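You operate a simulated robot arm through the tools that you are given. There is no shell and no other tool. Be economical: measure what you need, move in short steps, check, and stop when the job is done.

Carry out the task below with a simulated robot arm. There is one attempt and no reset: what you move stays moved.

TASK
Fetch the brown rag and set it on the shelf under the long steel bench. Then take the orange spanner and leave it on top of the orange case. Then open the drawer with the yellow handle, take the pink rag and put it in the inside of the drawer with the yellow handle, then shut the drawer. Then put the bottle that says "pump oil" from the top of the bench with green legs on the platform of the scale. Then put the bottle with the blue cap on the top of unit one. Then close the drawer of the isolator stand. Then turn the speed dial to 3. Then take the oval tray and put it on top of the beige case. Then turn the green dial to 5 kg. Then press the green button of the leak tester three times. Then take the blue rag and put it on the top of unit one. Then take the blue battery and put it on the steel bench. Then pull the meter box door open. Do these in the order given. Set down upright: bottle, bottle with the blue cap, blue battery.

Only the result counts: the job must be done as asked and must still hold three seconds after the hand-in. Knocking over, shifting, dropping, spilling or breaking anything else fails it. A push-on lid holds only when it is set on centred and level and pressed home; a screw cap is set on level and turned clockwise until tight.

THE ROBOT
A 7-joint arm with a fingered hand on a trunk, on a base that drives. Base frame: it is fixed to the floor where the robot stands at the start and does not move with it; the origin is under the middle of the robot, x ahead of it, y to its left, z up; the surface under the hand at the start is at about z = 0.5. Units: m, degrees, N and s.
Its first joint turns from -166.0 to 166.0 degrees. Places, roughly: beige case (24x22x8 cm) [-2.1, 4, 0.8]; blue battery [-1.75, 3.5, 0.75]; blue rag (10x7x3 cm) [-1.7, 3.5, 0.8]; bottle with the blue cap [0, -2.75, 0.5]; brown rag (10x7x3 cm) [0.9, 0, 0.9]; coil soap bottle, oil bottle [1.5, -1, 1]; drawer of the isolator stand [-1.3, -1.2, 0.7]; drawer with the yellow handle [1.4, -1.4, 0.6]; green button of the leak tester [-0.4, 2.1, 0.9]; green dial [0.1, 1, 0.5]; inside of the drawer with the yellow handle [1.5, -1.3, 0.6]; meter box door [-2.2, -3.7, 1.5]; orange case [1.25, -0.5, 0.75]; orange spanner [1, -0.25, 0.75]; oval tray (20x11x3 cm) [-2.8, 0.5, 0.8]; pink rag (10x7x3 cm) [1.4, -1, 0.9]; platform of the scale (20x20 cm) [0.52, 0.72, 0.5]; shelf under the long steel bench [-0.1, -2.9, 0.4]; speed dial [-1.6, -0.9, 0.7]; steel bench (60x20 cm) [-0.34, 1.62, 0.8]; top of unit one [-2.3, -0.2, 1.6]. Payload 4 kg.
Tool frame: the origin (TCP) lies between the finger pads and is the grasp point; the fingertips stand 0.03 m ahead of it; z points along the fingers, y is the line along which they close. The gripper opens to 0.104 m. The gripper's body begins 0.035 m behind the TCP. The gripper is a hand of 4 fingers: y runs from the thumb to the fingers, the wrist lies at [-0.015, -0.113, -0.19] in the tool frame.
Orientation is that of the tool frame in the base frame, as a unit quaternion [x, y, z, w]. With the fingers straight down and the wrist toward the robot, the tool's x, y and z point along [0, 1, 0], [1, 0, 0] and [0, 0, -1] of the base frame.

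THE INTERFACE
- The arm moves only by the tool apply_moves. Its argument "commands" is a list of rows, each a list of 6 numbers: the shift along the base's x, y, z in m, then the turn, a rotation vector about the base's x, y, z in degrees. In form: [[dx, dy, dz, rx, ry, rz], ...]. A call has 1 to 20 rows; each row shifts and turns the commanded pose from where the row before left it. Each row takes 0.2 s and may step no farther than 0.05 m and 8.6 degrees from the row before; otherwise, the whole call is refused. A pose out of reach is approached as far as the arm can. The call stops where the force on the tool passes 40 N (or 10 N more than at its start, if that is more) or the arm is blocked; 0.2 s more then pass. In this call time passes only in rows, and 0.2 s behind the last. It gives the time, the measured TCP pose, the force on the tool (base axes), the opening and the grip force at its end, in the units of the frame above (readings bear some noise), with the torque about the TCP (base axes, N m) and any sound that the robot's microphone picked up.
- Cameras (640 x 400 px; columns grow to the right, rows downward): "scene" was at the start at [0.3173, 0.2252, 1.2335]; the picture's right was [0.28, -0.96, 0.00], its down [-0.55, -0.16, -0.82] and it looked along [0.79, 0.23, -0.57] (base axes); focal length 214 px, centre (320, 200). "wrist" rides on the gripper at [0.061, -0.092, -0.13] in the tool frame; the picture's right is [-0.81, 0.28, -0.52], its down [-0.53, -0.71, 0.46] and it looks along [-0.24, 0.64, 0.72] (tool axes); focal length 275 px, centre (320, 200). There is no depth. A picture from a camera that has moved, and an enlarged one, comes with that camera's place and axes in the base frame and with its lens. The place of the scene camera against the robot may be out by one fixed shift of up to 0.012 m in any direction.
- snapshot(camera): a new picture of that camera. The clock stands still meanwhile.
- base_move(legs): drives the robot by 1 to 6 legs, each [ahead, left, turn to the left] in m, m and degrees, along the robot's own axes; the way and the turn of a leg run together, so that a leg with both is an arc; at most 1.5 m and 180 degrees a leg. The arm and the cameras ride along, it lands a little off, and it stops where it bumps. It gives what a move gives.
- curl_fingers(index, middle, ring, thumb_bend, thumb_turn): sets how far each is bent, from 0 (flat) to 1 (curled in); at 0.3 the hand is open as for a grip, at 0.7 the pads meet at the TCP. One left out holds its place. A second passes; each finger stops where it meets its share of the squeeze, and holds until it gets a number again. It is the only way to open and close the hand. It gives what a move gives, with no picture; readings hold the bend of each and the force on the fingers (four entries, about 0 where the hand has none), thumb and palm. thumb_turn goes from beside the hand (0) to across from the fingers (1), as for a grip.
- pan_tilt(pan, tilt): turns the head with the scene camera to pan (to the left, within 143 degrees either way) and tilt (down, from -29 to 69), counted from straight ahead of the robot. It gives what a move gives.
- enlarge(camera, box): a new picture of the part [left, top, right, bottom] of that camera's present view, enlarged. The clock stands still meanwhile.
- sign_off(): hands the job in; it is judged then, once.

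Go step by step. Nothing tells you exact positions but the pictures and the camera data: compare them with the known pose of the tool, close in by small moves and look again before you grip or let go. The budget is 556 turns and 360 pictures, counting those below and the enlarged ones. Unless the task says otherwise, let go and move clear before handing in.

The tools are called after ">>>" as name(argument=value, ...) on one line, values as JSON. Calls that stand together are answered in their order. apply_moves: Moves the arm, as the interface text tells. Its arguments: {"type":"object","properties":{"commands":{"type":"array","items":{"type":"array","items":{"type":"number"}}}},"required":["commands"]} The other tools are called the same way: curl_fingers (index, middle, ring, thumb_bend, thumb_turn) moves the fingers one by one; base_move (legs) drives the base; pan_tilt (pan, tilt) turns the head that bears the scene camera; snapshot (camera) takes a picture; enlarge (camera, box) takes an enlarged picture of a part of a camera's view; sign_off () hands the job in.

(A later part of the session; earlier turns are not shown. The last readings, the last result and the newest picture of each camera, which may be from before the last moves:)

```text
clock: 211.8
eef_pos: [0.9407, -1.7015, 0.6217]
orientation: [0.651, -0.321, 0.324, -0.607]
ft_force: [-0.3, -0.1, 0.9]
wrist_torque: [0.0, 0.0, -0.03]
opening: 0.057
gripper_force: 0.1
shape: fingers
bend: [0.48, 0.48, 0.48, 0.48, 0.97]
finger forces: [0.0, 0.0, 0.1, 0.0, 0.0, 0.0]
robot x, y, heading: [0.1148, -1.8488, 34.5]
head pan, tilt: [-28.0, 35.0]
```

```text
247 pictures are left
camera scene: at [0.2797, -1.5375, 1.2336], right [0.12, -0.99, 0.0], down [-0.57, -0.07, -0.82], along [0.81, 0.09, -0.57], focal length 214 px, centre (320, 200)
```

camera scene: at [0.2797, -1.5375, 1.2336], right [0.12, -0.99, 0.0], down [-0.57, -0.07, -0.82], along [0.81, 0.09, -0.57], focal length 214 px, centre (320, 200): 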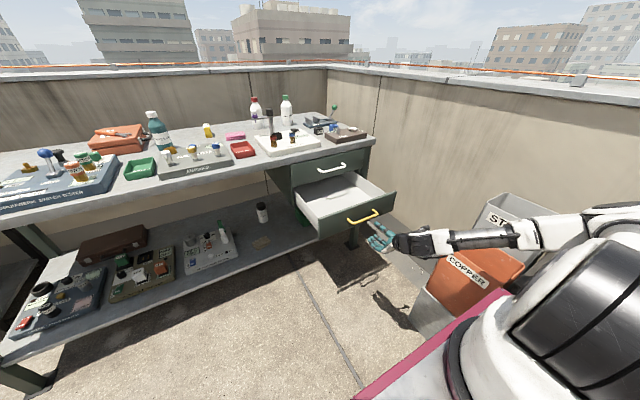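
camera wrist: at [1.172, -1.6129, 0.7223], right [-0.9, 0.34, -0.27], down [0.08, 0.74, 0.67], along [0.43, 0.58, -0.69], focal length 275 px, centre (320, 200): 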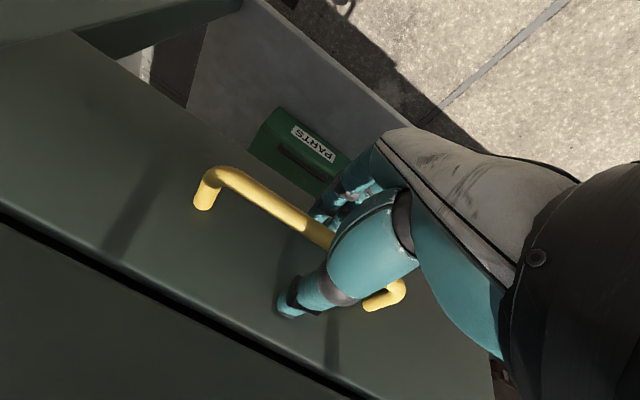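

Drawer stays open. I raise the hand and roll back to the normal orientation.

>>> apply_moves(commands=[[-0.01, -0.01, 0.045, 0, 0, 0], [0, 0, 0.05, 0, 0, 0], [0, 0, 0.05, 0, 0, 0], [0, 0, 0.05, 0, 0, 0], [0, 0, 0.05, 0, 0, 0], [0, 0, 0.05, 0, 0, 0]])

>>> apply_moves(commands=[[0, 0, 0, -5.8, -4.0, 4.7], [0, 0, 0, -5.8, -4.0, 4.7], [0, 0, 0, -5.8, -4.0, 4.7], [0, 0, 0, -5.8, -4.0, 4.7], [0, 0, 0, -5.8, -4.0, 4.7], [0, 0, 0, -5.8, -4.0, 4.7], [0, 0, 0, -5.8, -4.0, 4.7], [0, 0, 0, -5.8, -4.0, 4.7], [0, 0, 0, -5.8, -4.0, 4.7], [0, 0, 0, -5.8, -4.0, 4.7]])

>>> apply_moves(commands=[[0, 0, 0, -5.8, -4.0, 4.7], [0, 0, 0, -5.8, -4.0, 4.7], [0, 0, 0, -5.8, -4.0, 4.7], [0, 0, 0, -5.8, -4.0, 4.7], [0, 0, 0, -5.8, -4.0, 4.7], [0, 0, 0, -5.8, -4.0, 4.7], [0, 0, 0, -5.8, -4.0, 4.7], [0, 0, 0, -5.8, -4.0, 4.7], [0, 0, 0, -5.8, -4.0, 4.7], [0, 0, 0, -5.8, -4.0, 4.7], [0, 0, 0, -5.8, -4.0, 4.7]])

>>> snapshot(camera="scene")

```text
clock: 213.2
eef_pos: [0.933, -1.7134, 0.9175]
orientation: [0.651, -0.322, 0.324, -0.606]
ft_force: [0.0, 0.4, -0.4]
wrist_torque: [0.01, -0.01, -0.02]
opening: 0.0571
gripper_force: 0.0
shape: fingers
bend: [0.48, 0.48, 0.48, 0.48, 0.97]
finger forces: [0.0, 0.0, 0.1, 0.1, 0.0, 0.0]
robot x, y, heading: [0.1174, -1.8501, 34.5]
head pan, tilt: [-28.0, 35.0]
```

```text
clock: 215.3
eef_pos: [0.9301, -1.7127, 0.9161]
orientation: [0.778, 0.349, 0.369, -0.371]
ft_force: [0.4, -0.7, -0.6]
wrist_torque: [0.0, -0.02, 0.0]
opening: 0.0569
gripper_force: 0.2
shape: fingers
bend: [0.48, 0.48, 0.48, 0.48, 0.97]
finger forces: [0.0, 0.1, 0.0, 0.0, 0.0, 0.1]
robot x, y, heading: [0.1137, -1.8515, 34.6]
head pan, tilt: [-28.0, 35.0]
```

```text
clock: 217.8
eef_pos: [0.929, -1.7107, 0.9171]
orientation: [0.451, 0.865, 0.198, 0.102]
ft_force: [0.4, -0.2, 0.3]
wrist_torque: [0.01, 0.02, -0.02]
opening: 0.0567
gripper_force: 0.1
shape: fingers
bend: [0.48, 0.48, 0.48, 0.48, 0.97]
finger forces: [0.0, 0.0, 0.0, 0.0, 0.0, 0.2]
robot x, y, heading: [0.1184, -1.847, 34.6]
head pan, tilt: [-28.0, 35.0]
```

```text
246 pictures are left
camera scene: at [0.2798, -1.5377, 1.2336], right [0.11, -0.99, 0.0], down [-0.57, -0.07, -0.82], along [0.81, 0.09, -0.57], focal length 214 px, centre (320, 200)
```

scene: 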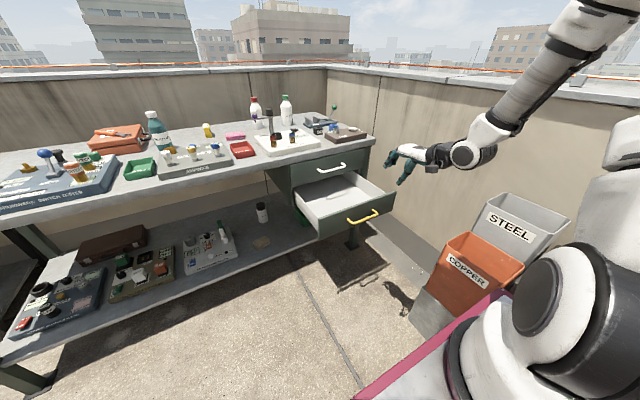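

Next the pink rag (≈(1.33,−0.97)). I raise the hand high, then strafe left and drive up to the bench, staying clear of the open drawer.

>>> apply_moves(commands=[[0, 0, 0.045, -4.77, 6.8, 0], [0, 0, 0.045, -4.77, 6.8, 0], [0, 0, 0.045, -4.77, 6.8, 0], [0, 0, 0.05, 0, 0, 0], [-0.02, -0.02, 0.04, 0, 0, 0], [-0.02, -0.02, 0.04, 0, 0, 0]])

```text
clock: 219.2
eef_pos: [0.8883, -1.7503, 1.1808]
orientation: [0.464, 0.886, 0.006, 0.003]
ft_force: [1.2, -0.3, 0.6]
wrist_torque: [0.05, 0.02, 0.0]
opening: 0.0571
gripper_force: 0.0
shape: fingers
bend: [0.48, 0.48, 0.48, 0.48, 0.98]
finger forces: [0.0, 0.0, 0.0, 0.0, 0.0, 0.1]
robot x, y, heading: [0.1136, -1.8482, 34.4]
head pan, tilt: [-28.0, 35.0]
```

>>> base_move(legs=[[0, 0.34, 0.5], [0.5, 0, 0]])

>>> pan_tilt(pan=-15, tilt=35)

>>> snapshot(camera="scene")

>>> snapshot(camera="wrist")

```text
clock: 223.9
eef_pos: [1.1108, -1.186, 1.1813]
orientation: [0.461, 0.887, 0.005, 0.003]
ft_force: [0.6, 0.0, 0.2]
wrist_torque: [0.0, -0.01, 0.0]
opening: 0.057
gripper_force: 0.0
shape: fingers
bend: [0.48, 0.48, 0.48, 0.48, 0.98]
finger forces: [0.1, 0.0, 0.0, 0.0, 0.0, 0.0]
robot x, y, heading: [0.3393, -1.2868, 34.9]
head pan, tilt: [-28.0, 35.0]
```

```text
clock: 224.6
eef_pos: [1.1119, -1.1848, 1.1812]
orientation: [0.462, 0.887, 0.006, 0.003]
ft_force: [0.0, 0.4, 0.2]
wrist_torque: [0.0, 0.05, 0.02]
opening: 0.0569
gripper_force: 0.0
shape: fingers
bend: [0.48, 0.48, 0.48, 0.48, 0.98]
finger forces: [0.1, 0.0, 0.0, 0.0, 0.0, 0.0]
robot x, y, heading: [0.3367, -1.2864, 34.9]
head pan, tilt: [-15.0, 35.0]
```

```text
245 pictures are left
camera scene: at [0.4963, -0.9567, 1.2336], right [0.34, -0.94, 0.0], down [-0.54, -0.19, -0.82], along [0.77, 0.28, -0.57], focal length 214 px, centre (320, 200)
```

scene: 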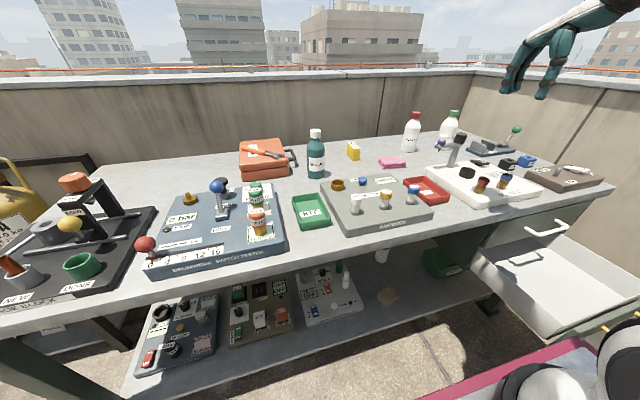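

```text
244 pictures are left
camera wrist: at [0.9987, -1.1899, 1.3114], right [0.68, -0.51, 0.52], down [-0.27, -0.84, -0.47], along [0.68, 0.17, -0.72], focal length 275 px, centre (320, 200)
```

wrist: 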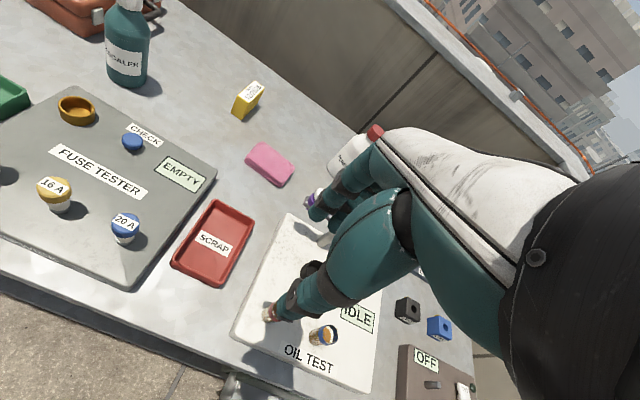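

Pink rag at ≈(1.36,−0.962), closing axis yaw ≈22°. I open the hand and move above it.

>>> curl_fingers(index=0.3, middle=0.3, ring=0.3, thumb_bend=0.3)

>>> apply_moves(commands=[[0.031, 0.0279, -0.016, 0, 0, -6.5], [0.031, 0.0279, -0.016, 0, 0, -6.5], [0.031, 0.0279, -0.016, 0, 0, 0], [0.031, 0.0279, -0.016, 0, 0, 0], [0.031, 0.0279, -0.016, 0, 0, 0], [0.031, 0.0279, -0.016, 0, 0, 0], [0.031, 0.0279, -0.016, 0, 0, 0], [0.031, 0.0279, -0.016, 0, 0, 0]])

>>> snapshot(camera="wrist")

>>> snapshot(camera="scene")

```text
clock: 225.6
eef_pos: [1.1107, -1.1868, 1.181]
orientation: [0.462, 0.887, 0.007, 0.003]
ft_force: [-0.7, -0.7, -0.1]
wrist_torque: [0.02, -0.02, 0.03]
opening: 0.1025
gripper_force: 0.1
shape: fingers
bend: [0.3, 0.3, 0.3, 0.3, 0.98]
finger forces: [0.0, 0.0, 0.1, 0.0, 0.1, 0.0]
robot x, y, heading: [0.3358, -1.2913, 35.0]
head pan, tilt: [-15.0, 35.0]
```

```text
clock: 227.4
eef_pos: [1.3558, -0.9613, 1.0549]
orientation: [0.559, 0.829, 0.005, 0.005]
ft_force: [-1.4, 0.0, 0.4]
wrist_torque: [0.01, -0.02, 0.04]
opening: 0.1029
gripper_force: 0.0
shape: fingers
bend: [0.3, 0.3, 0.3, 0.3, 0.98]
finger forces: [0.0, 0.0, 0.0, 0.1, 0.0, 0.0]
robot x, y, heading: [0.3383, -1.2907, 34.8]
head pan, tilt: [-15.0, 35.0]
```

```text
243 pictures are left
camera wrist: at [1.2466, -0.9396, 1.1856], right [0.55, -0.65, 0.52], down [-0.46, -0.76, -0.47], along [0.7, 0.02, -0.71], focal length 275 px, centre (320, 200)
```

wrist: 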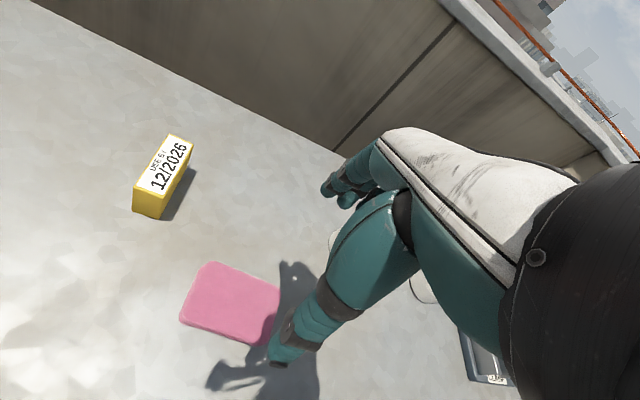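

```text
242 pictures are left
camera scene: at [0.4959, -0.9569, 1.2337], right [0.34, -0.94, 0.0], down [-0.54, -0.19, -0.82], along [0.77, 0.28, -0.57], focal length 214 px, centre (320, 200)
```

scene: 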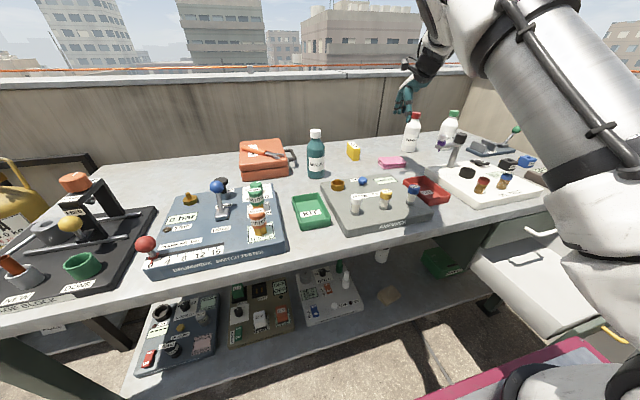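

Refined: rag centre (1.36,−0.962), yaw 30°. I rotate 8° and descend.

>>> apply_moves(commands=[[0.004, -0.001, -0.03, 0, 0, 8], [0, 0, -0.045, 0, 0, 0], [0, 0, -0.045, 0, 0, 0], [0, 0, -0.04, 0, 0, 0], [0, 0, -0.015, 0, 0, 0], [0, 0, -0.004, 0, 0, 0]])

>>> snapshot(camera="wrist")

```text
clock: 228.8
eef_pos: [1.3622, -0.964, 0.8732]
orientation: [0.501, 0.866, 0.006, 0.003]
ft_force: [-0.3, -0.3, 0.5]
wrist_torque: [-0.02, 0.0, 0.03]
opening: 0.1031
gripper_force: 0.1
shape: fingers
bend: [0.3, 0.3, 0.3, 0.3, 0.98]
finger forces: [0.0, 0.1, 0.0, 0.0, 0.0, 0.0]
robot x, y, heading: [0.3396, -1.2899, 34.8]
head pan, tilt: [-15.0, 35.0]
```

```text
241 pictures are left
camera wrist: at [1.2511, -0.9573, 1.0034], right [0.64, -0.57, 0.52], down [-0.35, -0.81, -0.47], along [0.69, 0.12, -0.72], focal length 275 px, centre (320, 200)
```

wrist: 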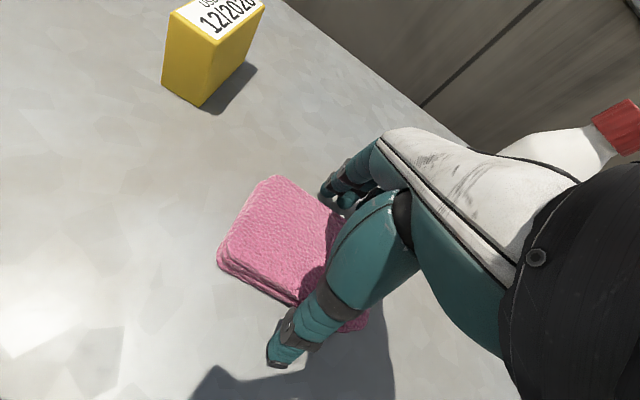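

>>> curl_fingers(index=0.7, middle=0.7, ring=0.7, thumb_bend=0.7)

>>> apply_moves(commands=[[0, 0, 0.02, 0, 0, 0], [0, 0, 0.04, 0, 0, 0], [0, 0, 0.04, 0, 0, 0], [0, 0, 0.04, 0, 0, 0], [0, 0, 0.04, 0, 0, 0]])

>>> snapshot(camera="wrist")

>>> snapshot(camera="scene")

```text
clock: 229.8
eef_pos: [1.3631, -0.963, 0.8744]
orientation: [0.502, 0.865, 0.006, 0.005]
ft_force: [4.7, 3.8, 15.3]
wrist_torque: [0.2, -0.62, 0.07]
opening: 0.0644
gripper_force: 31.0
shape: fingers
bend: [0.52, 0.55, 0.58, 0.44, 0.94]
finger forces: [9.5, 20.0, 8.8, 0.0, 23.0, 0.0]
robot x, y, heading: [0.3381, -1.2852, 35.1]
head pan, tilt: [-15.0, 35.0]
```

```text
clock: 231.0
eef_pos: [1.3637, -0.9647, 1.053]
orientation: [0.5, 0.866, 0.005, 0.003]
ft_force: [0.8, -1.0, -0.6]
wrist_torque: [-0.02, 0.02, 0.02]
opening: 0.0646
gripper_force: 23.9
shape: fingers
bend: [0.52, 0.57, 0.59, 0.43, 0.93]
finger forces: [8.8, 6.9, 7.8, 0.1, 24.0, 0.0]
robot x, y, heading: [0.3367, -1.2855, 34.9]
head pan, tilt: [-15.0, 35.0]
```

```text
240 pictures are left
camera wrist: at [1.252, -0.9578, 1.1837], right [0.64, -0.57, 0.52], down [-0.35, -0.82, -0.46], along [0.69, 0.11, -0.72], focal length 275 px, centre (320, 200)
```

wrist: 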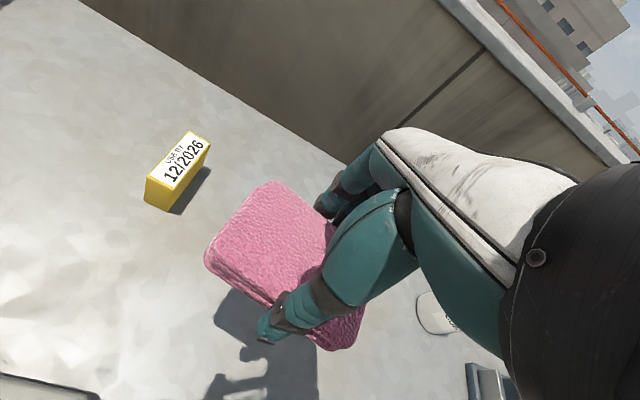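

```text
239 pictures are left
camera scene: at [0.4965, -0.9566, 1.2335], right [0.34, -0.94, 0.0], down [-0.54, -0.2, -0.82], along [0.77, 0.28, -0.57], focal length 214 px, centre (320, 200)
```

scene: 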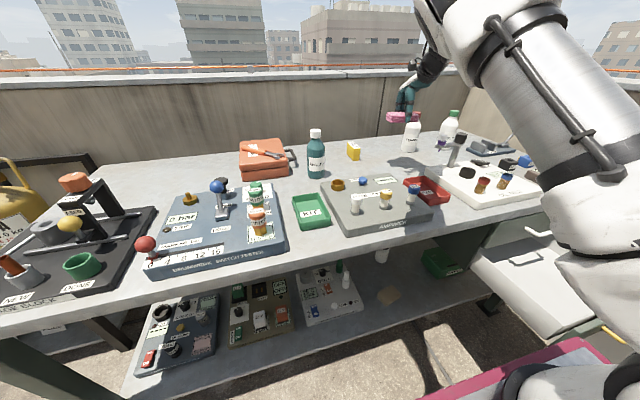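

Rag held. I raise and carry it over the open drawer.

>>> apply_moves(commands=[[0, 0, 0.045, 0, 0, 0], [-0.01, 0, 0.045, 0, 0, 0], [-0.02, 0, 0.04, 0, 0, 5]])

>>> apply_moves(commands=[[-0.0125, -0.045, 0, 0, 0, 0], [-0.0125, -0.045, 0, 0, 0, 0], [-0.0125, -0.045, 0, 0, 0, 0], [-0.0125, -0.045, 0, 0, 0, 0], [-0.0125, -0.045, 0, 0, 0, 0], [-0.0125, -0.045, 0, 0, 0, 0], [-0.0125, -0.045, 0, 0, 0, 0], [-0.0125, -0.045, 0, 0, 0, 0], [-0.0125, -0.045, 0, 0, 0, 0], [-0.0125, -0.045, 0, 0, 0, 0], [-0.0125, -0.045, 0, 0, 0, 0], [-0.0125, -0.045, 0, 0, 0, 0], [-0.0125, -0.045, 0, 0, 0, 0]])

>>> snapshot(camera="wrist")

```text
clock: 231.8
eef_pos: [1.3306, -0.9642, 1.1825]
orientation: [0.461, 0.887, 0.006, 0.003]
ft_force: [0.6, 0.6, -0.9]
wrist_torque: [-0.02, -0.02, 0.0]
opening: 0.0646
gripper_force: 23.9
shape: fingers
bend: [0.52, 0.57, 0.59, 0.43, 0.93]
finger forces: [8.8, 6.8, 7.8, 0.0, 24.0, 0.0]
robot x, y, heading: [0.337, -1.2878, 34.8]
head pan, tilt: [-15.0, 35.0]
```

```text
clock: 234.6
eef_pos: [1.1712, -1.5503, 1.1839]
orientation: [0.462, 0.887, 0.005, 0.003]
ft_force: [0.1, 0.2, -0.1]
wrist_torque: [-0.02, 0.04, 0.03]
opening: 0.0645
gripper_force: 23.6
shape: fingers
bend: [0.53, 0.57, 0.59, 0.43, 0.93]
finger forces: [8.7, 6.7, 7.9, 0.0, 23.8, 0.0]
robot x, y, heading: [0.3404, -1.2893, 35.0]
head pan, tilt: [-15.0, 35.0]
```

```text
238 pictures are left
camera wrist: at [1.0594, -1.5535, 1.315], right [0.68, -0.51, 0.52], down [-0.27, -0.84, -0.47], along [0.68, 0.18, -0.71], focal length 275 px, centre (320, 200)
```

wrist: 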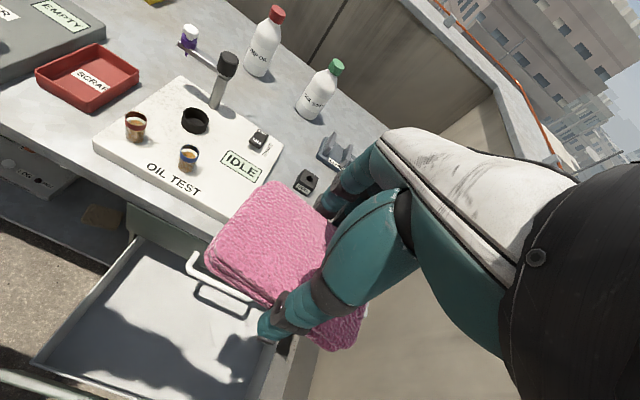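

The hand is right over the drawer's opening. I descend in stages.

>>> apply_moves(commands=[[0, 0, -0.05, 0, 0, 0], [0, 0, -0.05, 0, 0, 0], [0, 0, -0.05, 0, 0, 0], [0, 0, -0.05, 0, 0, 0], [0, 0, -0.05, 0, 0, 0], [0, 0, -0.05, 0, 0, 0], [0, 0, -0.05, 0, 0, 0], [0, 0, -0.05, 0, 0, 0]])

>>> snapshot(camera="wrist")

>>> pan_tilt(pan=-40, tilt=40)

>>> snapshot(camera="scene")

```text
clock: 236.4
eef_pos: [1.1688, -1.548, 0.7821]
orientation: [0.462, 0.887, 0.006, 0.004]
ft_force: [0.6, -0.6, 0.8]
wrist_torque: [-0.01, -0.03, -0.03]
opening: 0.0643
gripper_force: 23.9
shape: fingers
bend: [0.53, 0.57, 0.59, 0.43, 0.93]
finger forces: [8.6, 6.6, 7.7, 0.0, 23.6, 0.0]
robot x, y, heading: [0.3413, -1.2885, 34.8]
head pan, tilt: [-15.0, 35.0]
```

```text
237 pictures are left
camera wrist: at [1.0583, -1.552, 0.9132], right [0.68, -0.51, 0.52], down [-0.27, -0.84, -0.47], along [0.68, 0.17, -0.71], focal length 275 px, centre (320, 200)
```

wrist: 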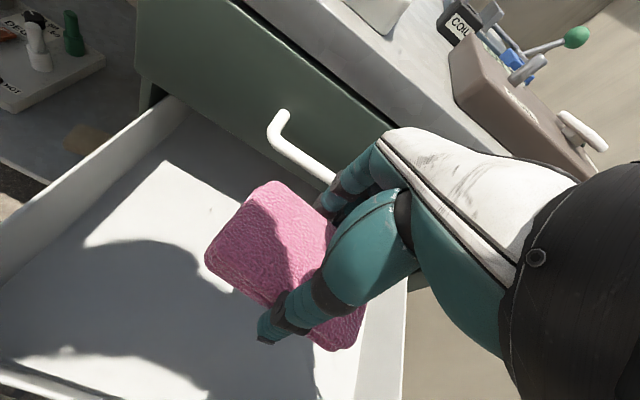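

```text
clock: 237.3
eef_pos: [1.1711, -1.5491, 0.7831]
orientation: [0.462, 0.887, 0.006, 0.003]
ft_force: [0.3, -0.4, 0.0]
wrist_torque: [0.0, 0.01, -0.02]
opening: 0.0642
gripper_force: 23.1
shape: fingers
bend: [0.53, 0.57, 0.59, 0.43, 0.93]
finger forces: [8.7, 6.6, 7.7, 0.1, 23.6, 0.1]
robot x, y, heading: [0.3353, -1.2882, 34.8]
head pan, tilt: [-40.0, 40.0]
```

```text
236 pictures are left
camera scene: at [0.4982, -0.9942, 1.226], right [-0.09, -1.0, 0.0], down [-0.64, 0.06, -0.77], along [0.76, -0.07, -0.64], focal length 214 px, centre (320, 200)
```

scene: 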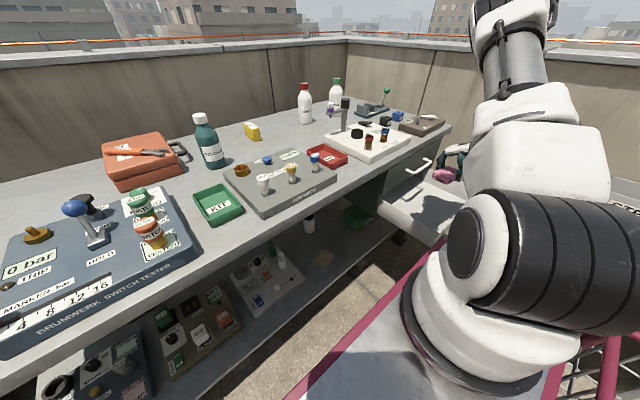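

>>> apply_moves(commands=[[-0.024, 0.019, 0, 0, 0, 0], [0, 0, -0.04, 0, 0, 0], [0, 0, -0.04, 0, 0, 0], [0, 0, -0.02, 0, 0, 0], [0, 0, -0.02, 0, 0, 0]])

>>> snapshot(camera="wrist")

```text
clock: 238.5
eef_pos: [1.1465, -1.5296, 0.6629]
orientation: [0.462, 0.887, 0.006, 0.004]
ft_force: [-0.7, 0.1, 0.8]
wrist_torque: [0.01, 0.0, -0.01]
opening: 0.0641
gripper_force: 23.4
shape: fingers
bend: [0.53, 0.57, 0.59, 0.43, 0.93]
finger forces: [8.6, 6.6, 7.7, 0.0, 23.5, 0.1]
robot x, y, heading: [0.3367, -1.2864, 34.6]
head pan, tilt: [-40.0, 40.0]
```

```text
235 pictures are left
camera wrist: at [1.0337, -1.5331, 0.7932], right [0.68, -0.51, 0.52], down [-0.27, -0.84, -0.46], along [0.68, 0.17, -0.72], focal length 275 px, centre (320, 200)
```

wrist: 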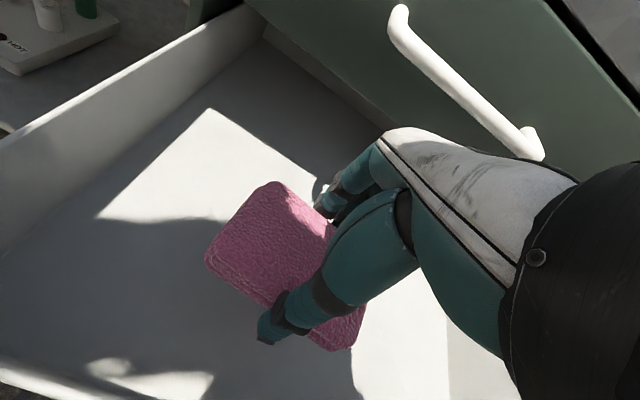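

Clear of the handle and walls. I lower the last centimetres to contact.

>>> apply_moves(commands=[[0, 0, -0.015, 0, 0, 0], [0, 0, -0.01, 0, 0, 0], [0, 0, -0.008, 0, 0, 0], [0, 0, -0.008, 0, 0, 0], [0, 0, -0.008, 0, 0, 0], [0, 0, -0.008, 0, 0, 0]])

```text
clock: 239.9
eef_pos: [1.1451, -1.5299, 0.6079]
orientation: [0.463, 0.886, 0.006, 0.003]
ft_force: [-0.5, 0.2, 0.4]
wrist_torque: [0.01, -0.05, 0.04]
opening: 0.0645
gripper_force: 23.1
shape: fingers
bend: [0.53, 0.57, 0.59, 0.43, 0.93]
finger forces: [8.6, 6.6, 7.7, 0.0, 23.4, 0.0]
robot x, y, heading: [0.3365, -1.2887, 34.9]
head pan, tilt: [-40.0, 40.0]
```

>>> apply_moves(commands=[[0, 0, -0.006, 0, 0, 0], [0, 0, -0.006, 0, 0, 0], [0, 0, -0.006, 0, 0, 0], [0, 0, -0.006, 0, 0, 0]])

>>> snapshot(camera="wrist")

```text
clock: 240.7
eef_pos: [1.1506, -1.5296, 0.5968]
orientation: [0.462, 0.887, 0.011, 0.009]
ft_force: [-2.7, 3.9, 18.3]
wrist_torque: [0.3, -0.32, 0.1]
opening: 0.0652
gripper_force: 32.2
shape: fingers
bend: [0.53, 0.57, 0.6, 0.42, 0.93]
finger forces: [8.0, 24.9, 7.2, 0.1, 24.5, 0.0]
robot x, y, heading: [0.3378, -1.2873, 35.1]
head pan, tilt: [-40.0, 40.0]
stopped in row 3: the force on the tool passed its limit at 49 N (the readings are from after the stop); the commanded pose is now the measured one
```

```text
234 pictures are left
camera wrist: at [1.037, -1.5338, 0.7255], right [0.68, -0.51, 0.53], down [-0.27, -0.84, -0.47], along [0.69, 0.18, -0.71], focal length 275 px, centre (320, 200)
```

wrist: 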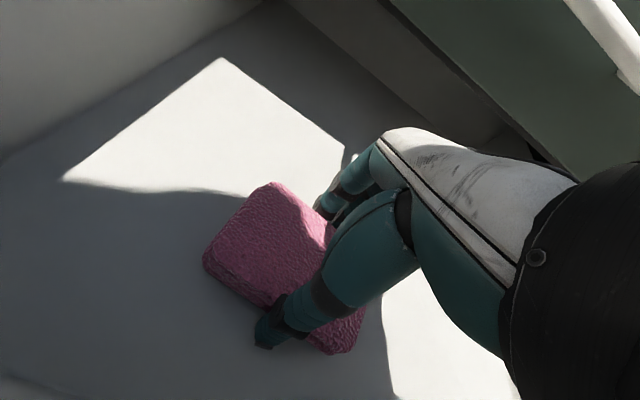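

Bottom reached. I lift 4 mm, release, and raise out.

>>> apply_moves(commands=[[0, 0, 0.004, 0, 0, 0]])

>>> curl_fingers(index=0.35, middle=0.35, ring=0.35, thumb_bend=0.32)

>>> apply_moves(commands=[[0, 0, 0.03, 0, 0, 0], [0, 0, 0.05, 0, 0, 0], [0, 0, 0.05, 0, 0, 0], [0, 0, 0.05, 0, 0, 0], [0, 0, 0.05, 0, 0, 0], [-0.02, -0.014, 0.04, 0, 0, 0], [-0.02, -0.014, 0.04, 0, 0, 0]])

>>> snapshot(camera="wrist")

```text
clock: 241.1
eef_pos: [1.1481, -1.5308, 0.5978]
orientation: [0.462, 0.887, 0.008, 0.006]
ft_force: [-0.6, 0.1, 0.4]
wrist_torque: [0.05, 0.01, 0.04]
opening: 0.0648
gripper_force: 22.2
shape: fingers
bend: [0.53, 0.58, 0.6, 0.42, 0.93]
finger forces: [8.3, 6.4, 7.6, 0.0, 22.0, 0.1]
robot x, y, heading: [0.3392, -1.287, 34.6]
head pan, tilt: [-40.0, 40.0]
```

```text
clock: 242.1
eef_pos: [1.1495, -1.5303, 0.5981]
orientation: [0.462, 0.887, 0.01, 0.007]
ft_force: [0.2, -0.7, 0.0]
wrist_torque: [-0.03, 0.02, 0.0]
opening: 0.0941
gripper_force: 0.0
shape: fingers
bend: [0.35, 0.35, 0.35, 0.32, 0.97]
finger forces: [0.1, 0.1, 0.1, 0.0, 0.1, 0.0]
robot x, y, heading: [0.3379, -1.2893, 35.1]
head pan, tilt: [-40.0, 40.0]
```

```text
clock: 243.7
eef_pos: [1.1095, -1.5555, 0.9111]
orientation: [0.462, 0.887, 0.01, 0.006]
ft_force: [-0.1, -0.5, -0.4]
wrist_torque: [-0.01, 0.05, 0.01]
opening: 0.0941
gripper_force: 0.1
shape: fingers
bend: [0.35, 0.35, 0.35, 0.32, 0.97]
finger forces: [0.0, 0.1, 0.0, 0.0, 0.1, 0.0]
robot x, y, heading: [0.3393, -1.2892, 35.0]
head pan, tilt: [-40.0, 40.0]
```

```text
233 pictures are left
camera wrist: at [0.996, -1.56, 1.0402], right [0.68, -0.51, 0.53], down [-0.27, -0.84, -0.47], along [0.68, 0.18, -0.71], focal length 275 px, centre (320, 200)
```

wrist: 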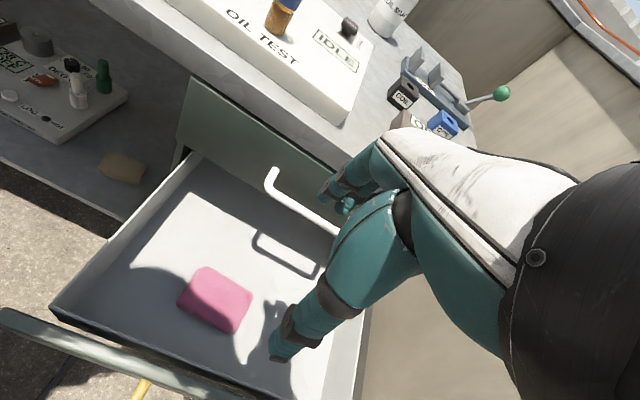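

The pink rag is in the drawer. To shut it, I back the base off 0.45 m and flatten the fingers to push with the fingertips.

>>> base_move(legs=[[-0.45, 0, 0]])

>>> curl_fingers(index=0.05, middle=0.05, ring=0.05, thumb_bend=0.4)

>>> apply_moves(commands=[[-0.02, -0.014, 0, 4.77, -6.8, 0], [-0.02, -0.014, 0, 4.77, -6.8, 0], [-0.02, -0.014, 0, 4.77, -6.8, 0], [0, 0, -0.03, 0, 0, 0]])

>>> snapshot(camera="wrist")

>>> snapshot(camera="scene")

```text
clock: 246.4
eef_pos: [0.7391, -1.8122, 0.9108]
orientation: [0.46, 0.888, 0.01, 0.007]
ft_force: [0.4, -0.5, 0.4]
wrist_torque: [-0.01, 0.02, -0.01]
opening: 0.094
gripper_force: 0.0
shape: fingers
bend: [0.35, 0.35, 0.35, 0.32, 0.97]
finger forces: [0.0, 0.0, 0.0, 0.1, 0.0, 0.0]
robot x, y, heading: [-0.0367, -1.5467, 35.0]
head pan, tilt: [-40.0, 40.0]
```

```text
clock: 247.4
eef_pos: [0.7389, -1.8123, 0.9107]
orientation: [0.46, 0.888, 0.009, 0.007]
ft_force: [0.3, 0.0, 0.1]
wrist_torque: [0.01, 0.01, 0.01]
opening: 0.1256
gripper_force: 0.1
shape: fingers
bend: [0.05, 0.05, 0.05, 0.4, 0.97]
finger forces: [0.1, 0.0, 0.0, 0.1, 0.1, 0.0]
robot x, y, heading: [-0.0367, -1.551, 35.4]
head pan, tilt: [-40.0, 40.0]
```

```text
clock: 248.4
eef_pos: [0.6798, -1.8551, 0.8811]
orientation: [0.448, 0.865, 0.201, 0.108]
ft_force: [-1.2, -0.6, 0.1]
wrist_torque: [-0.01, 0.0, -0.01]
opening: 0.1254
gripper_force: 0.1
shape: fingers
bend: [0.05, 0.05, 0.05, 0.4, 0.97]
finger forces: [0.0, 0.0, 0.1, 0.0, 0.0, 0.1]
robot x, y, heading: [-0.0321, -1.5462, 34.9]
head pan, tilt: [-40.0, 40.0]
```

```text
232 pictures are left
camera wrist: at [0.5294, -1.8848, 0.9577], right [0.48, -0.65, 0.59], down [-0.05, -0.69, -0.72], along [0.88, 0.32, -0.36], focal length 275 px, centre (320, 200)
```

wrist: 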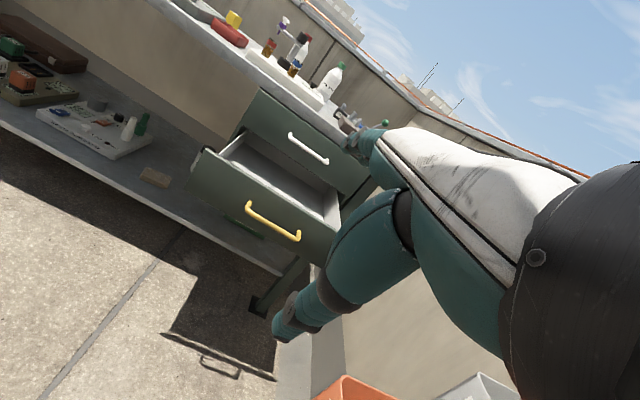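

```text
231 pictures are left
camera scene: at [0.1259, -1.2532, 1.226], right [-0.09, -1.0, 0.0], down [-0.64, 0.05, -0.77], along [0.76, -0.07, -0.64], focal length 214 px, centre (320, 200)
```

scene: 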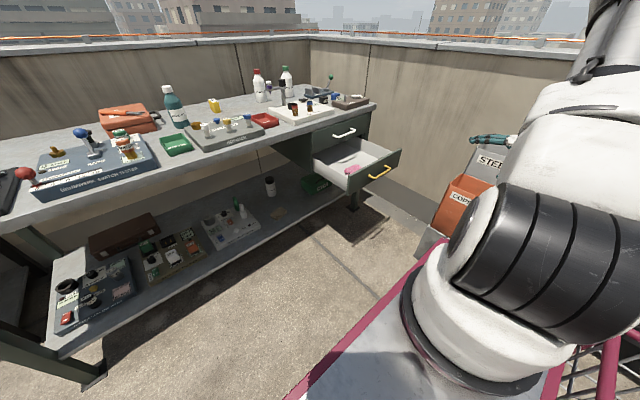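

Flat fingers point forward. I reduce tilt and bring the fingertips in front of the drawer panel just above the bar.

>>> apply_moves(commands=[[0.0283, 0.0211, -0.0277, -4.3, 6.1, 0], [0.0283, 0.0211, -0.0277, -4.3, 6.1, 0], [0.0283, 0.0211, -0.0277, 0, 0, 0], [0.0283, 0.0211, -0.0277, 0, 0, 0], [0.0283, 0.0211, -0.0277, 0, 0, 0], [0.0283, 0.0211, -0.0277, 0, 0, 0], [0.0283, 0.0211, -0.0277, 0, 0, 0], [0.02, 0.015, -0.0277, 0, 0, 0], [0.02, 0.015, -0.0277, 0, 0, 0]])

>>> snapshot(camera="wrist")

>>> enlarge(camera="scene", box=[300, 110, 480, 230])

```text
clock: 250.4
eef_pos: [0.9169, -1.6788, 0.6305]
orientation: [0.459, 0.883, 0.087, 0.048]
ft_force: [-0.8, 0.1, 0.1]
wrist_torque: [-0.04, 0.03, 0.0]
opening: 0.1254
gripper_force: 0.0
shape: fingers
bend: [0.05, 0.05, 0.05, 0.4, 0.97]
finger forces: [0.0, 0.0, 0.1, 0.0, 0.1, 0.1]
robot x, y, heading: [-0.0356, -1.5463, 35.0]
head pan, tilt: [-40.0, 40.0]
```

```text
230 pictures are left
camera wrist: at [0.7879, -1.6948, 0.7415], right [0.6, -0.56, 0.57], down [-0.19, -0.79, -0.58], along [0.78, 0.24, -0.58], focal length 275 px, centre (320, 200)
```

wrist: 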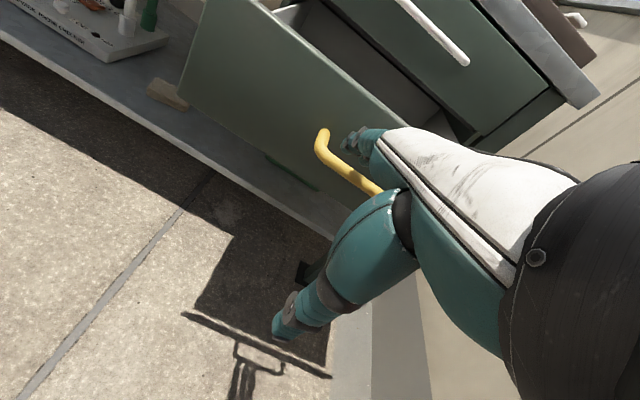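

```text
3.33 times, centred on (390, 170) of scene
camera zoom: at [0.1259, -1.2533, 1.226], right [-0.09, -1.0, 0.0], down [-0.64, 0.06, -0.77], along [0.76, -0.07, -0.64], focal length 715 px, centre (87, 300)
```

zoom: 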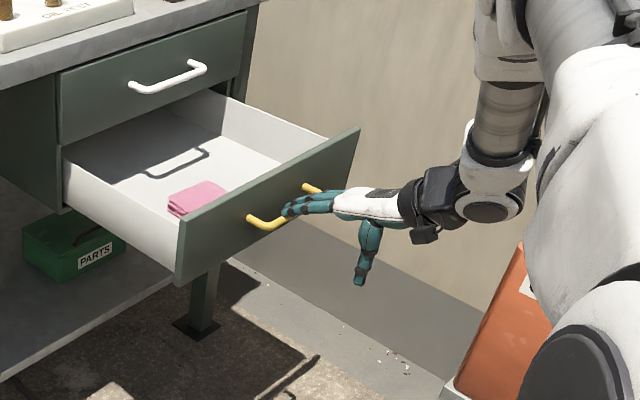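

Fingertips are lined up with the panel. I push the drawer shut.

>>> apply_moves(commands=[[0.0246, 0.0172, 0, 0, 0, 0], [0.0246, 0.0172, 0, 0, 0, 0], [0.0246, 0.0172, 0, 0, 0, 0], [0.0246, 0.0172, 0, 0, 0, 0]])

>>> enlarge(camera="scene", box=[300, 110, 480, 230])

```text
clock: 251.4
eef_pos: [1.0159, -1.6082, 0.6299]
orientation: [0.458, 0.883, 0.086, 0.048]
ft_force: [-0.2, -0.4, 0.9]
wrist_torque: [0.04, 0.03, 0.01]
opening: 0.126
gripper_force: 0.1
shape: fingers
bend: [0.05, 0.05, 0.05, 0.4, 0.97]
finger forces: [0.1, 0.0, 0.0, 0.0, 0.1, 0.0]
robot x, y, heading: [-0.0318, -1.5466, 35.0]
head pan, tilt: [-40.0, 40.0]
```

```text
3.33 times, centred on (390, 170) of scene
camera zoom: at [0.126, -1.2534, 1.226], right [-0.09, -1.0, 0.0], down [-0.64, 0.06, -0.77], along [0.76, -0.07, -0.64], focal length 715 px, centre (87, 300)
```

zoom: 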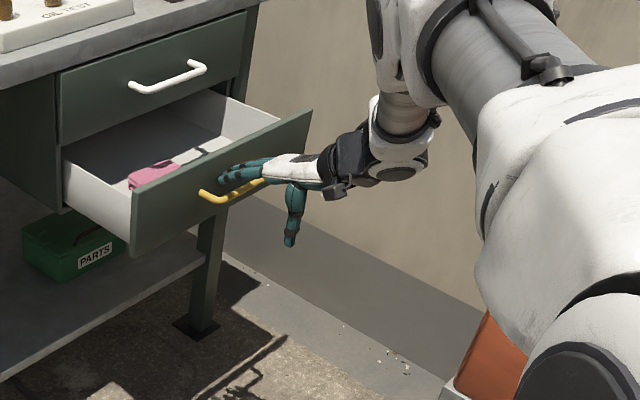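

The drawer is closing with little force. I continue.

>>> apply_moves(commands=[[0.0246, 0.0172, 0, 0, 0, 0], [0.0246, 0.0172, 0, 0, 0, 0], [0.0246, 0.0172, 0, 0, 0, 0], [0.0205, 0.0143, 0, 0, 0, 0]])

>>> enlarge(camera="scene", box=[300, 110, 480, 230])

```text
clock: 252.4
eef_pos: [1.1056, -1.538, 0.6308]
orientation: [0.459, 0.883, 0.086, 0.047]
ft_force: [0.3, 0.4, 0.0]
wrist_torque: [-0.01, 0.04, 0.0]
opening: 0.1253
gripper_force: 0.1
shape: fingers
bend: [0.05, 0.05, 0.05, 0.4, 0.97]
finger forces: [0.0, 0.1, 0.0, 0.0, 0.0, 0.0]
out of reach, approached as far as the arm can: row 4
robot x, y, heading: [-0.0345, -1.5437, 35.3]
head pan, tilt: [-40.0, 40.0]
```

```text
3.33 times, centred on (390, 170) of scene
camera zoom: at [0.1261, -1.2533, 1.226], right [-0.09, -1.0, 0.0], down [-0.64, 0.06, -0.77], along [0.76, -0.07, -0.64], focal length 715 px, centre (87, 300)
```

zoom: 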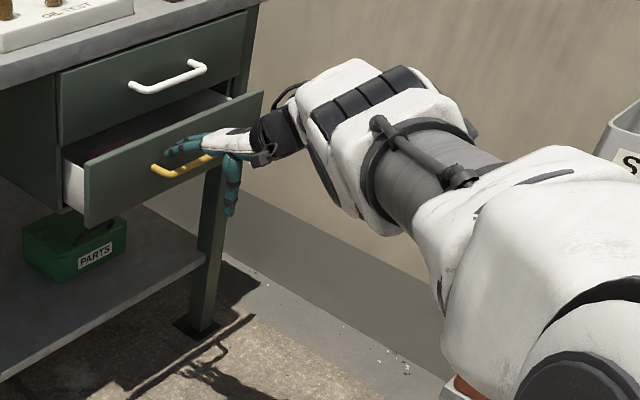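

I finish the push by driving the base forward.

>>> base_move(legs=[[0.07, 0, 0]])

>>> snapshot(camera="scene")

```text
clock: 253.5
eef_pos: [1.1612, -1.497, 0.6304]
orientation: [0.458, 0.883, 0.086, 0.048]
ft_force: [-3.0, -2.4, 0.5]
wrist_torque: [0.06, -0.07, -0.04]
opening: 0.1259
gripper_force: 1.9
shape: fingers
bend: [0.05, 0.06, 0.05, 0.4, 0.97]
finger forces: [0.0, 3.5, 0.0, 0.0, 0.1, 0.1]
robot x, y, heading: [0.025, -1.5095, 35.3]
head pan, tilt: [-40.0, 40.0]
```

```text
226 pictures are left
camera scene: at [0.1822, -1.2131, 1.226], right [-0.08, -1.0, 0.0], down [-0.64, 0.05, -0.77], along [0.76, -0.06, -0.64], focal length 214 px, centre (320, 200)
```

scene: 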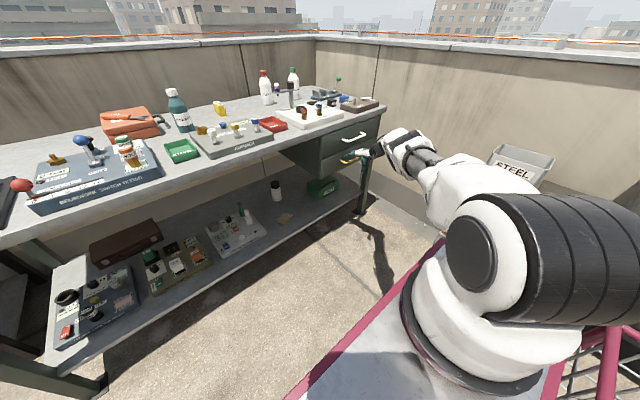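

>>> enlarge(camera="scene", box=[280, 100, 420, 200])

>>> snapshot(camera="wrist")

```text
4.00 times, centred on (350, 150) of scene
camera zoom: at [0.1822, -1.2131, 1.226], right [-0.08, -1.0, 0.0], down [-0.64, 0.05, -0.77], along [0.76, -0.06, -0.64], focal length 858 px, centre (200, 400)
```

zoom: 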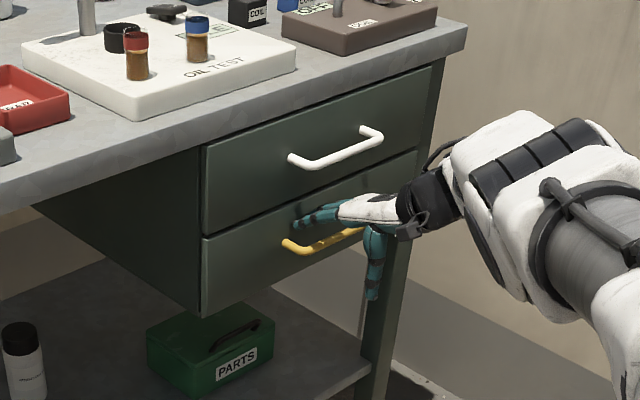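

```text
224 pictures are left
camera wrist: at [1.0315, -1.5132, 0.7421], right [0.6, -0.56, 0.57], down [-0.19, -0.79, -0.58], along [0.77, 0.25, -0.58], focal length 275 px, centre (320, 200)
```

wrist: 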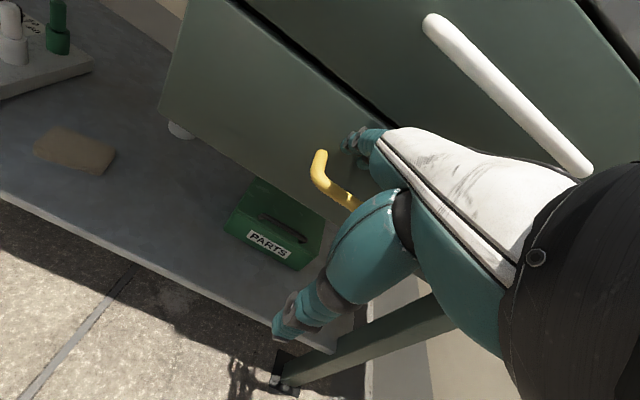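

The drawer looks flush. One small extra push to be sure.

>>> apply_moves(commands=[[0.008, 0.006, 0, 0, 0, 0], [0.008, 0.006, 0, 0, 0, 0]])

>>> apply_moves(commands=[[-0.03, -0.021, 0, 0, 0, 0], [-0.035, -0.025, 0, 0, 0, 0], [-0.035, -0.025, 0, 0, 0, 0], [-0.035, -0.025, 0, 0, 0, 0]])

>>> enlarge(camera="scene", box=[280, 100, 420, 200])

```text
clock: 254.1
eef_pos: [1.1622, -1.4856, 0.6293]
orientation: [0.462, 0.882, 0.083, 0.048]
ft_force: [-12.8, -11.1, 1.6]
wrist_torque: [0.12, -0.17, -0.28]
opening: 0.1238
gripper_force: 8.7
shape: fingers
bend: [0.06, 0.11, 0.07, 0.4, 0.97]
finger forces: [2.3, 11.7, 2.5, 0.1, 0.0, 0.1]
out of reach, approached as far as the arm can: row 1, 2
robot x, y, heading: [0.0234, -1.5087, 35.0]
head pan, tilt: [-40.0, 40.0]
stopped in row 2: the force on the tool passed its limit at 41 N (the readings are from after the stop); the commanded pose is now the measured one
```

```text
clock: 255.1
eef_pos: [1.0304, -1.5789, 0.6327]
orientation: [0.46, 0.883, 0.085, 0.048]
ft_force: [-0.1, 0.4, -0.9]
wrist_torque: [-0.02, -0.02, 0.01]
opening: 0.1255
gripper_force: 0.1
shape: fingers
bend: [0.05, 0.05, 0.05, 0.4, 0.97]
finger forces: [0.0, 0.0, 0.1, 0.0, 0.1, 0.0]
robot x, y, heading: [0.0227, -1.5082, 34.9]
head pan, tilt: [-40.0, 40.0]
```

```text
4.00 times, centred on (350, 150) of scene
camera zoom: at [0.1821, -1.2132, 1.226], right [-0.08, -1.0, 0.0], down [-0.64, 0.05, -0.77], along [0.76, -0.06, -0.64], focal length 858 px, centre (200, 400)
```

zoom: 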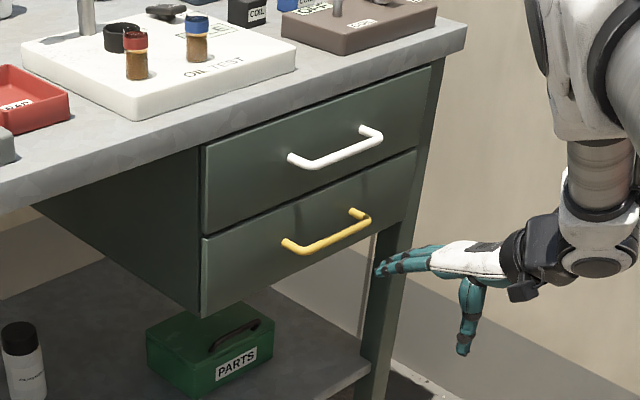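

Drawer shut. Next is the "pump oil" bottle (white, red cap, ≈(1.553,−1.03)). I raise the hand high and level it first.

>>> apply_moves(commands=[[-0.01, -0.007, 0.04, 0, 0, 0], [0, 0, 0.045, -2.9, 4.1, 0], [0, 0, 0.045, -2.9, 4.1, 0], [0, 0, 0.05, 0, 0, 0], [0, 0, 0.05, 0, 0, 0], [0, 0, 0.05, 0, 0, 0], [0, 0, 0.05, 0, 0, 0], [0, 0, 0.05, 0, 0, 0], [0, 0, 0.05, 0, 0, 0], [0, 0, 0.05, 0, 0, 0], [0, 0, 0.05, 0, 0, 0], [0, 0, 0.05, 0, 0, 0]])

>>> curl_fingers(index=0.35, middle=0.35, ring=0.35, thumb_bend=0.35)

```text
clock: 257.7
eef_pos: [1.0194, -1.5838, 1.2082]
orientation: [0.462, 0.887, 0.007, 0.007]
ft_force: [-0.5, 0.1, 0.4]
wrist_torque: [0.02, 0.02, 0.01]
opening: 0.1254
gripper_force: 0.0
shape: fingers
bend: [0.05, 0.05, 0.05, 0.4, 0.97]
finger forces: [0.1, 0.0, 0.0, 0.1, 0.0, 0.0]
robot x, y, heading: [0.0238, -1.506, 35.3]
head pan, tilt: [-40.0, 40.0]
```

```text
clock: 258.7
eef_pos: [1.0195, -1.5843, 1.2097]
orientation: [0.463, 0.887, 0.007, 0.007]
ft_force: [-0.8, -0.9, -0.1]
wrist_torque: [-0.03, -0.02, -0.02]
opening: 0.0908
gripper_force: 0.0
shape: fingers
bend: [0.35, 0.35, 0.35, 0.35, 0.97]
finger forces: [0.0, 0.0, 0.0, 0.1, 0.1, 0.0]
robot x, y, heading: [0.0229, -1.5042, 35.1]
head pan, tilt: [-40.0, 40.0]
```

>>> base_move(legs=[[0.25, -0.1, 0], [0.23, 0, 0]])

>>> pan_tilt(pan=-20, tilt=30)

>>> snapshot(camera="scene")

>>> snapshot(camera="wrist")

```text
clock: 261.9
eef_pos: [1.4657, -1.3897, 1.2083]
orientation: [0.462, 0.887, 0.006, 0.007]
ft_force: [0.4, -1.1, 0.6]
wrist_torque: [-0.01, -0.01, 0.0]
opening: 0.0908
gripper_force: 0.0
shape: fingers
bend: [0.35, 0.35, 0.35, 0.35, 0.97]
finger forces: [0.1, 0.1, 0.0, 0.0, 0.0, 0.0]
robot x, y, heading: [0.4681, -1.3133, 35.2]
head pan, tilt: [-40.0, 40.0]
```

```text
clock: 262.7
eef_pos: [1.465, -1.3913, 1.2091]
orientation: [0.462, 0.887, 0.007, 0.007]
ft_force: [-0.7, -0.4, -0.3]
wrist_torque: [0.01, 0.01, 0.02]
opening: 0.0906
gripper_force: 0.0
shape: fingers
bend: [0.35, 0.35, 0.35, 0.35, 0.97]
finger forces: [0.0, 0.0, 0.0, 0.0, 0.0, 0.0]
robot x, y, heading: [0.4718, -1.3152, 35.5]
head pan, tilt: [-20.0, 30.0]
```

```text
222 pictures are left
camera scene: at [0.6294, -0.9901, 1.2413], right [0.26, -0.97, 0.0], down [-0.48, -0.13, -0.87], along [0.84, 0.23, -0.5], focal length 214 px, centre (320, 200)
```

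scene: 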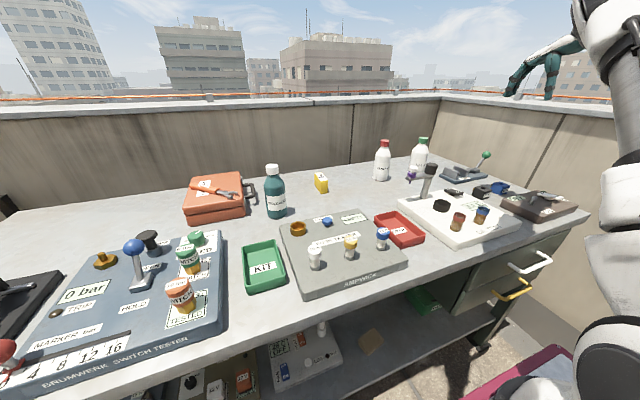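

```text
221 pictures are left
camera wrist: at [1.3515, -1.3939, 1.3391], right [0.68, -0.51, 0.53], down [-0.27, -0.84, -0.46], along [0.68, 0.17, -0.71], focal length 275 px, centre (320, 200)
```

wrist: 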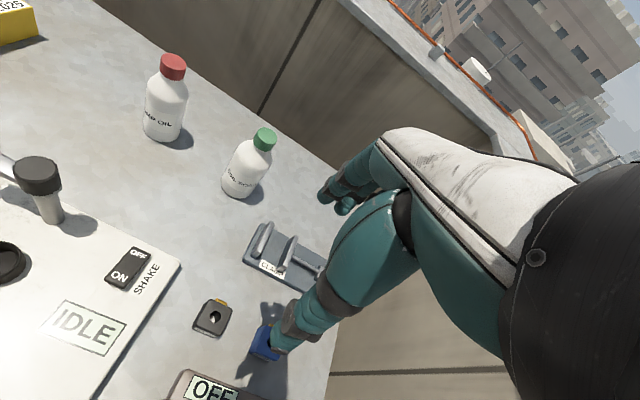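

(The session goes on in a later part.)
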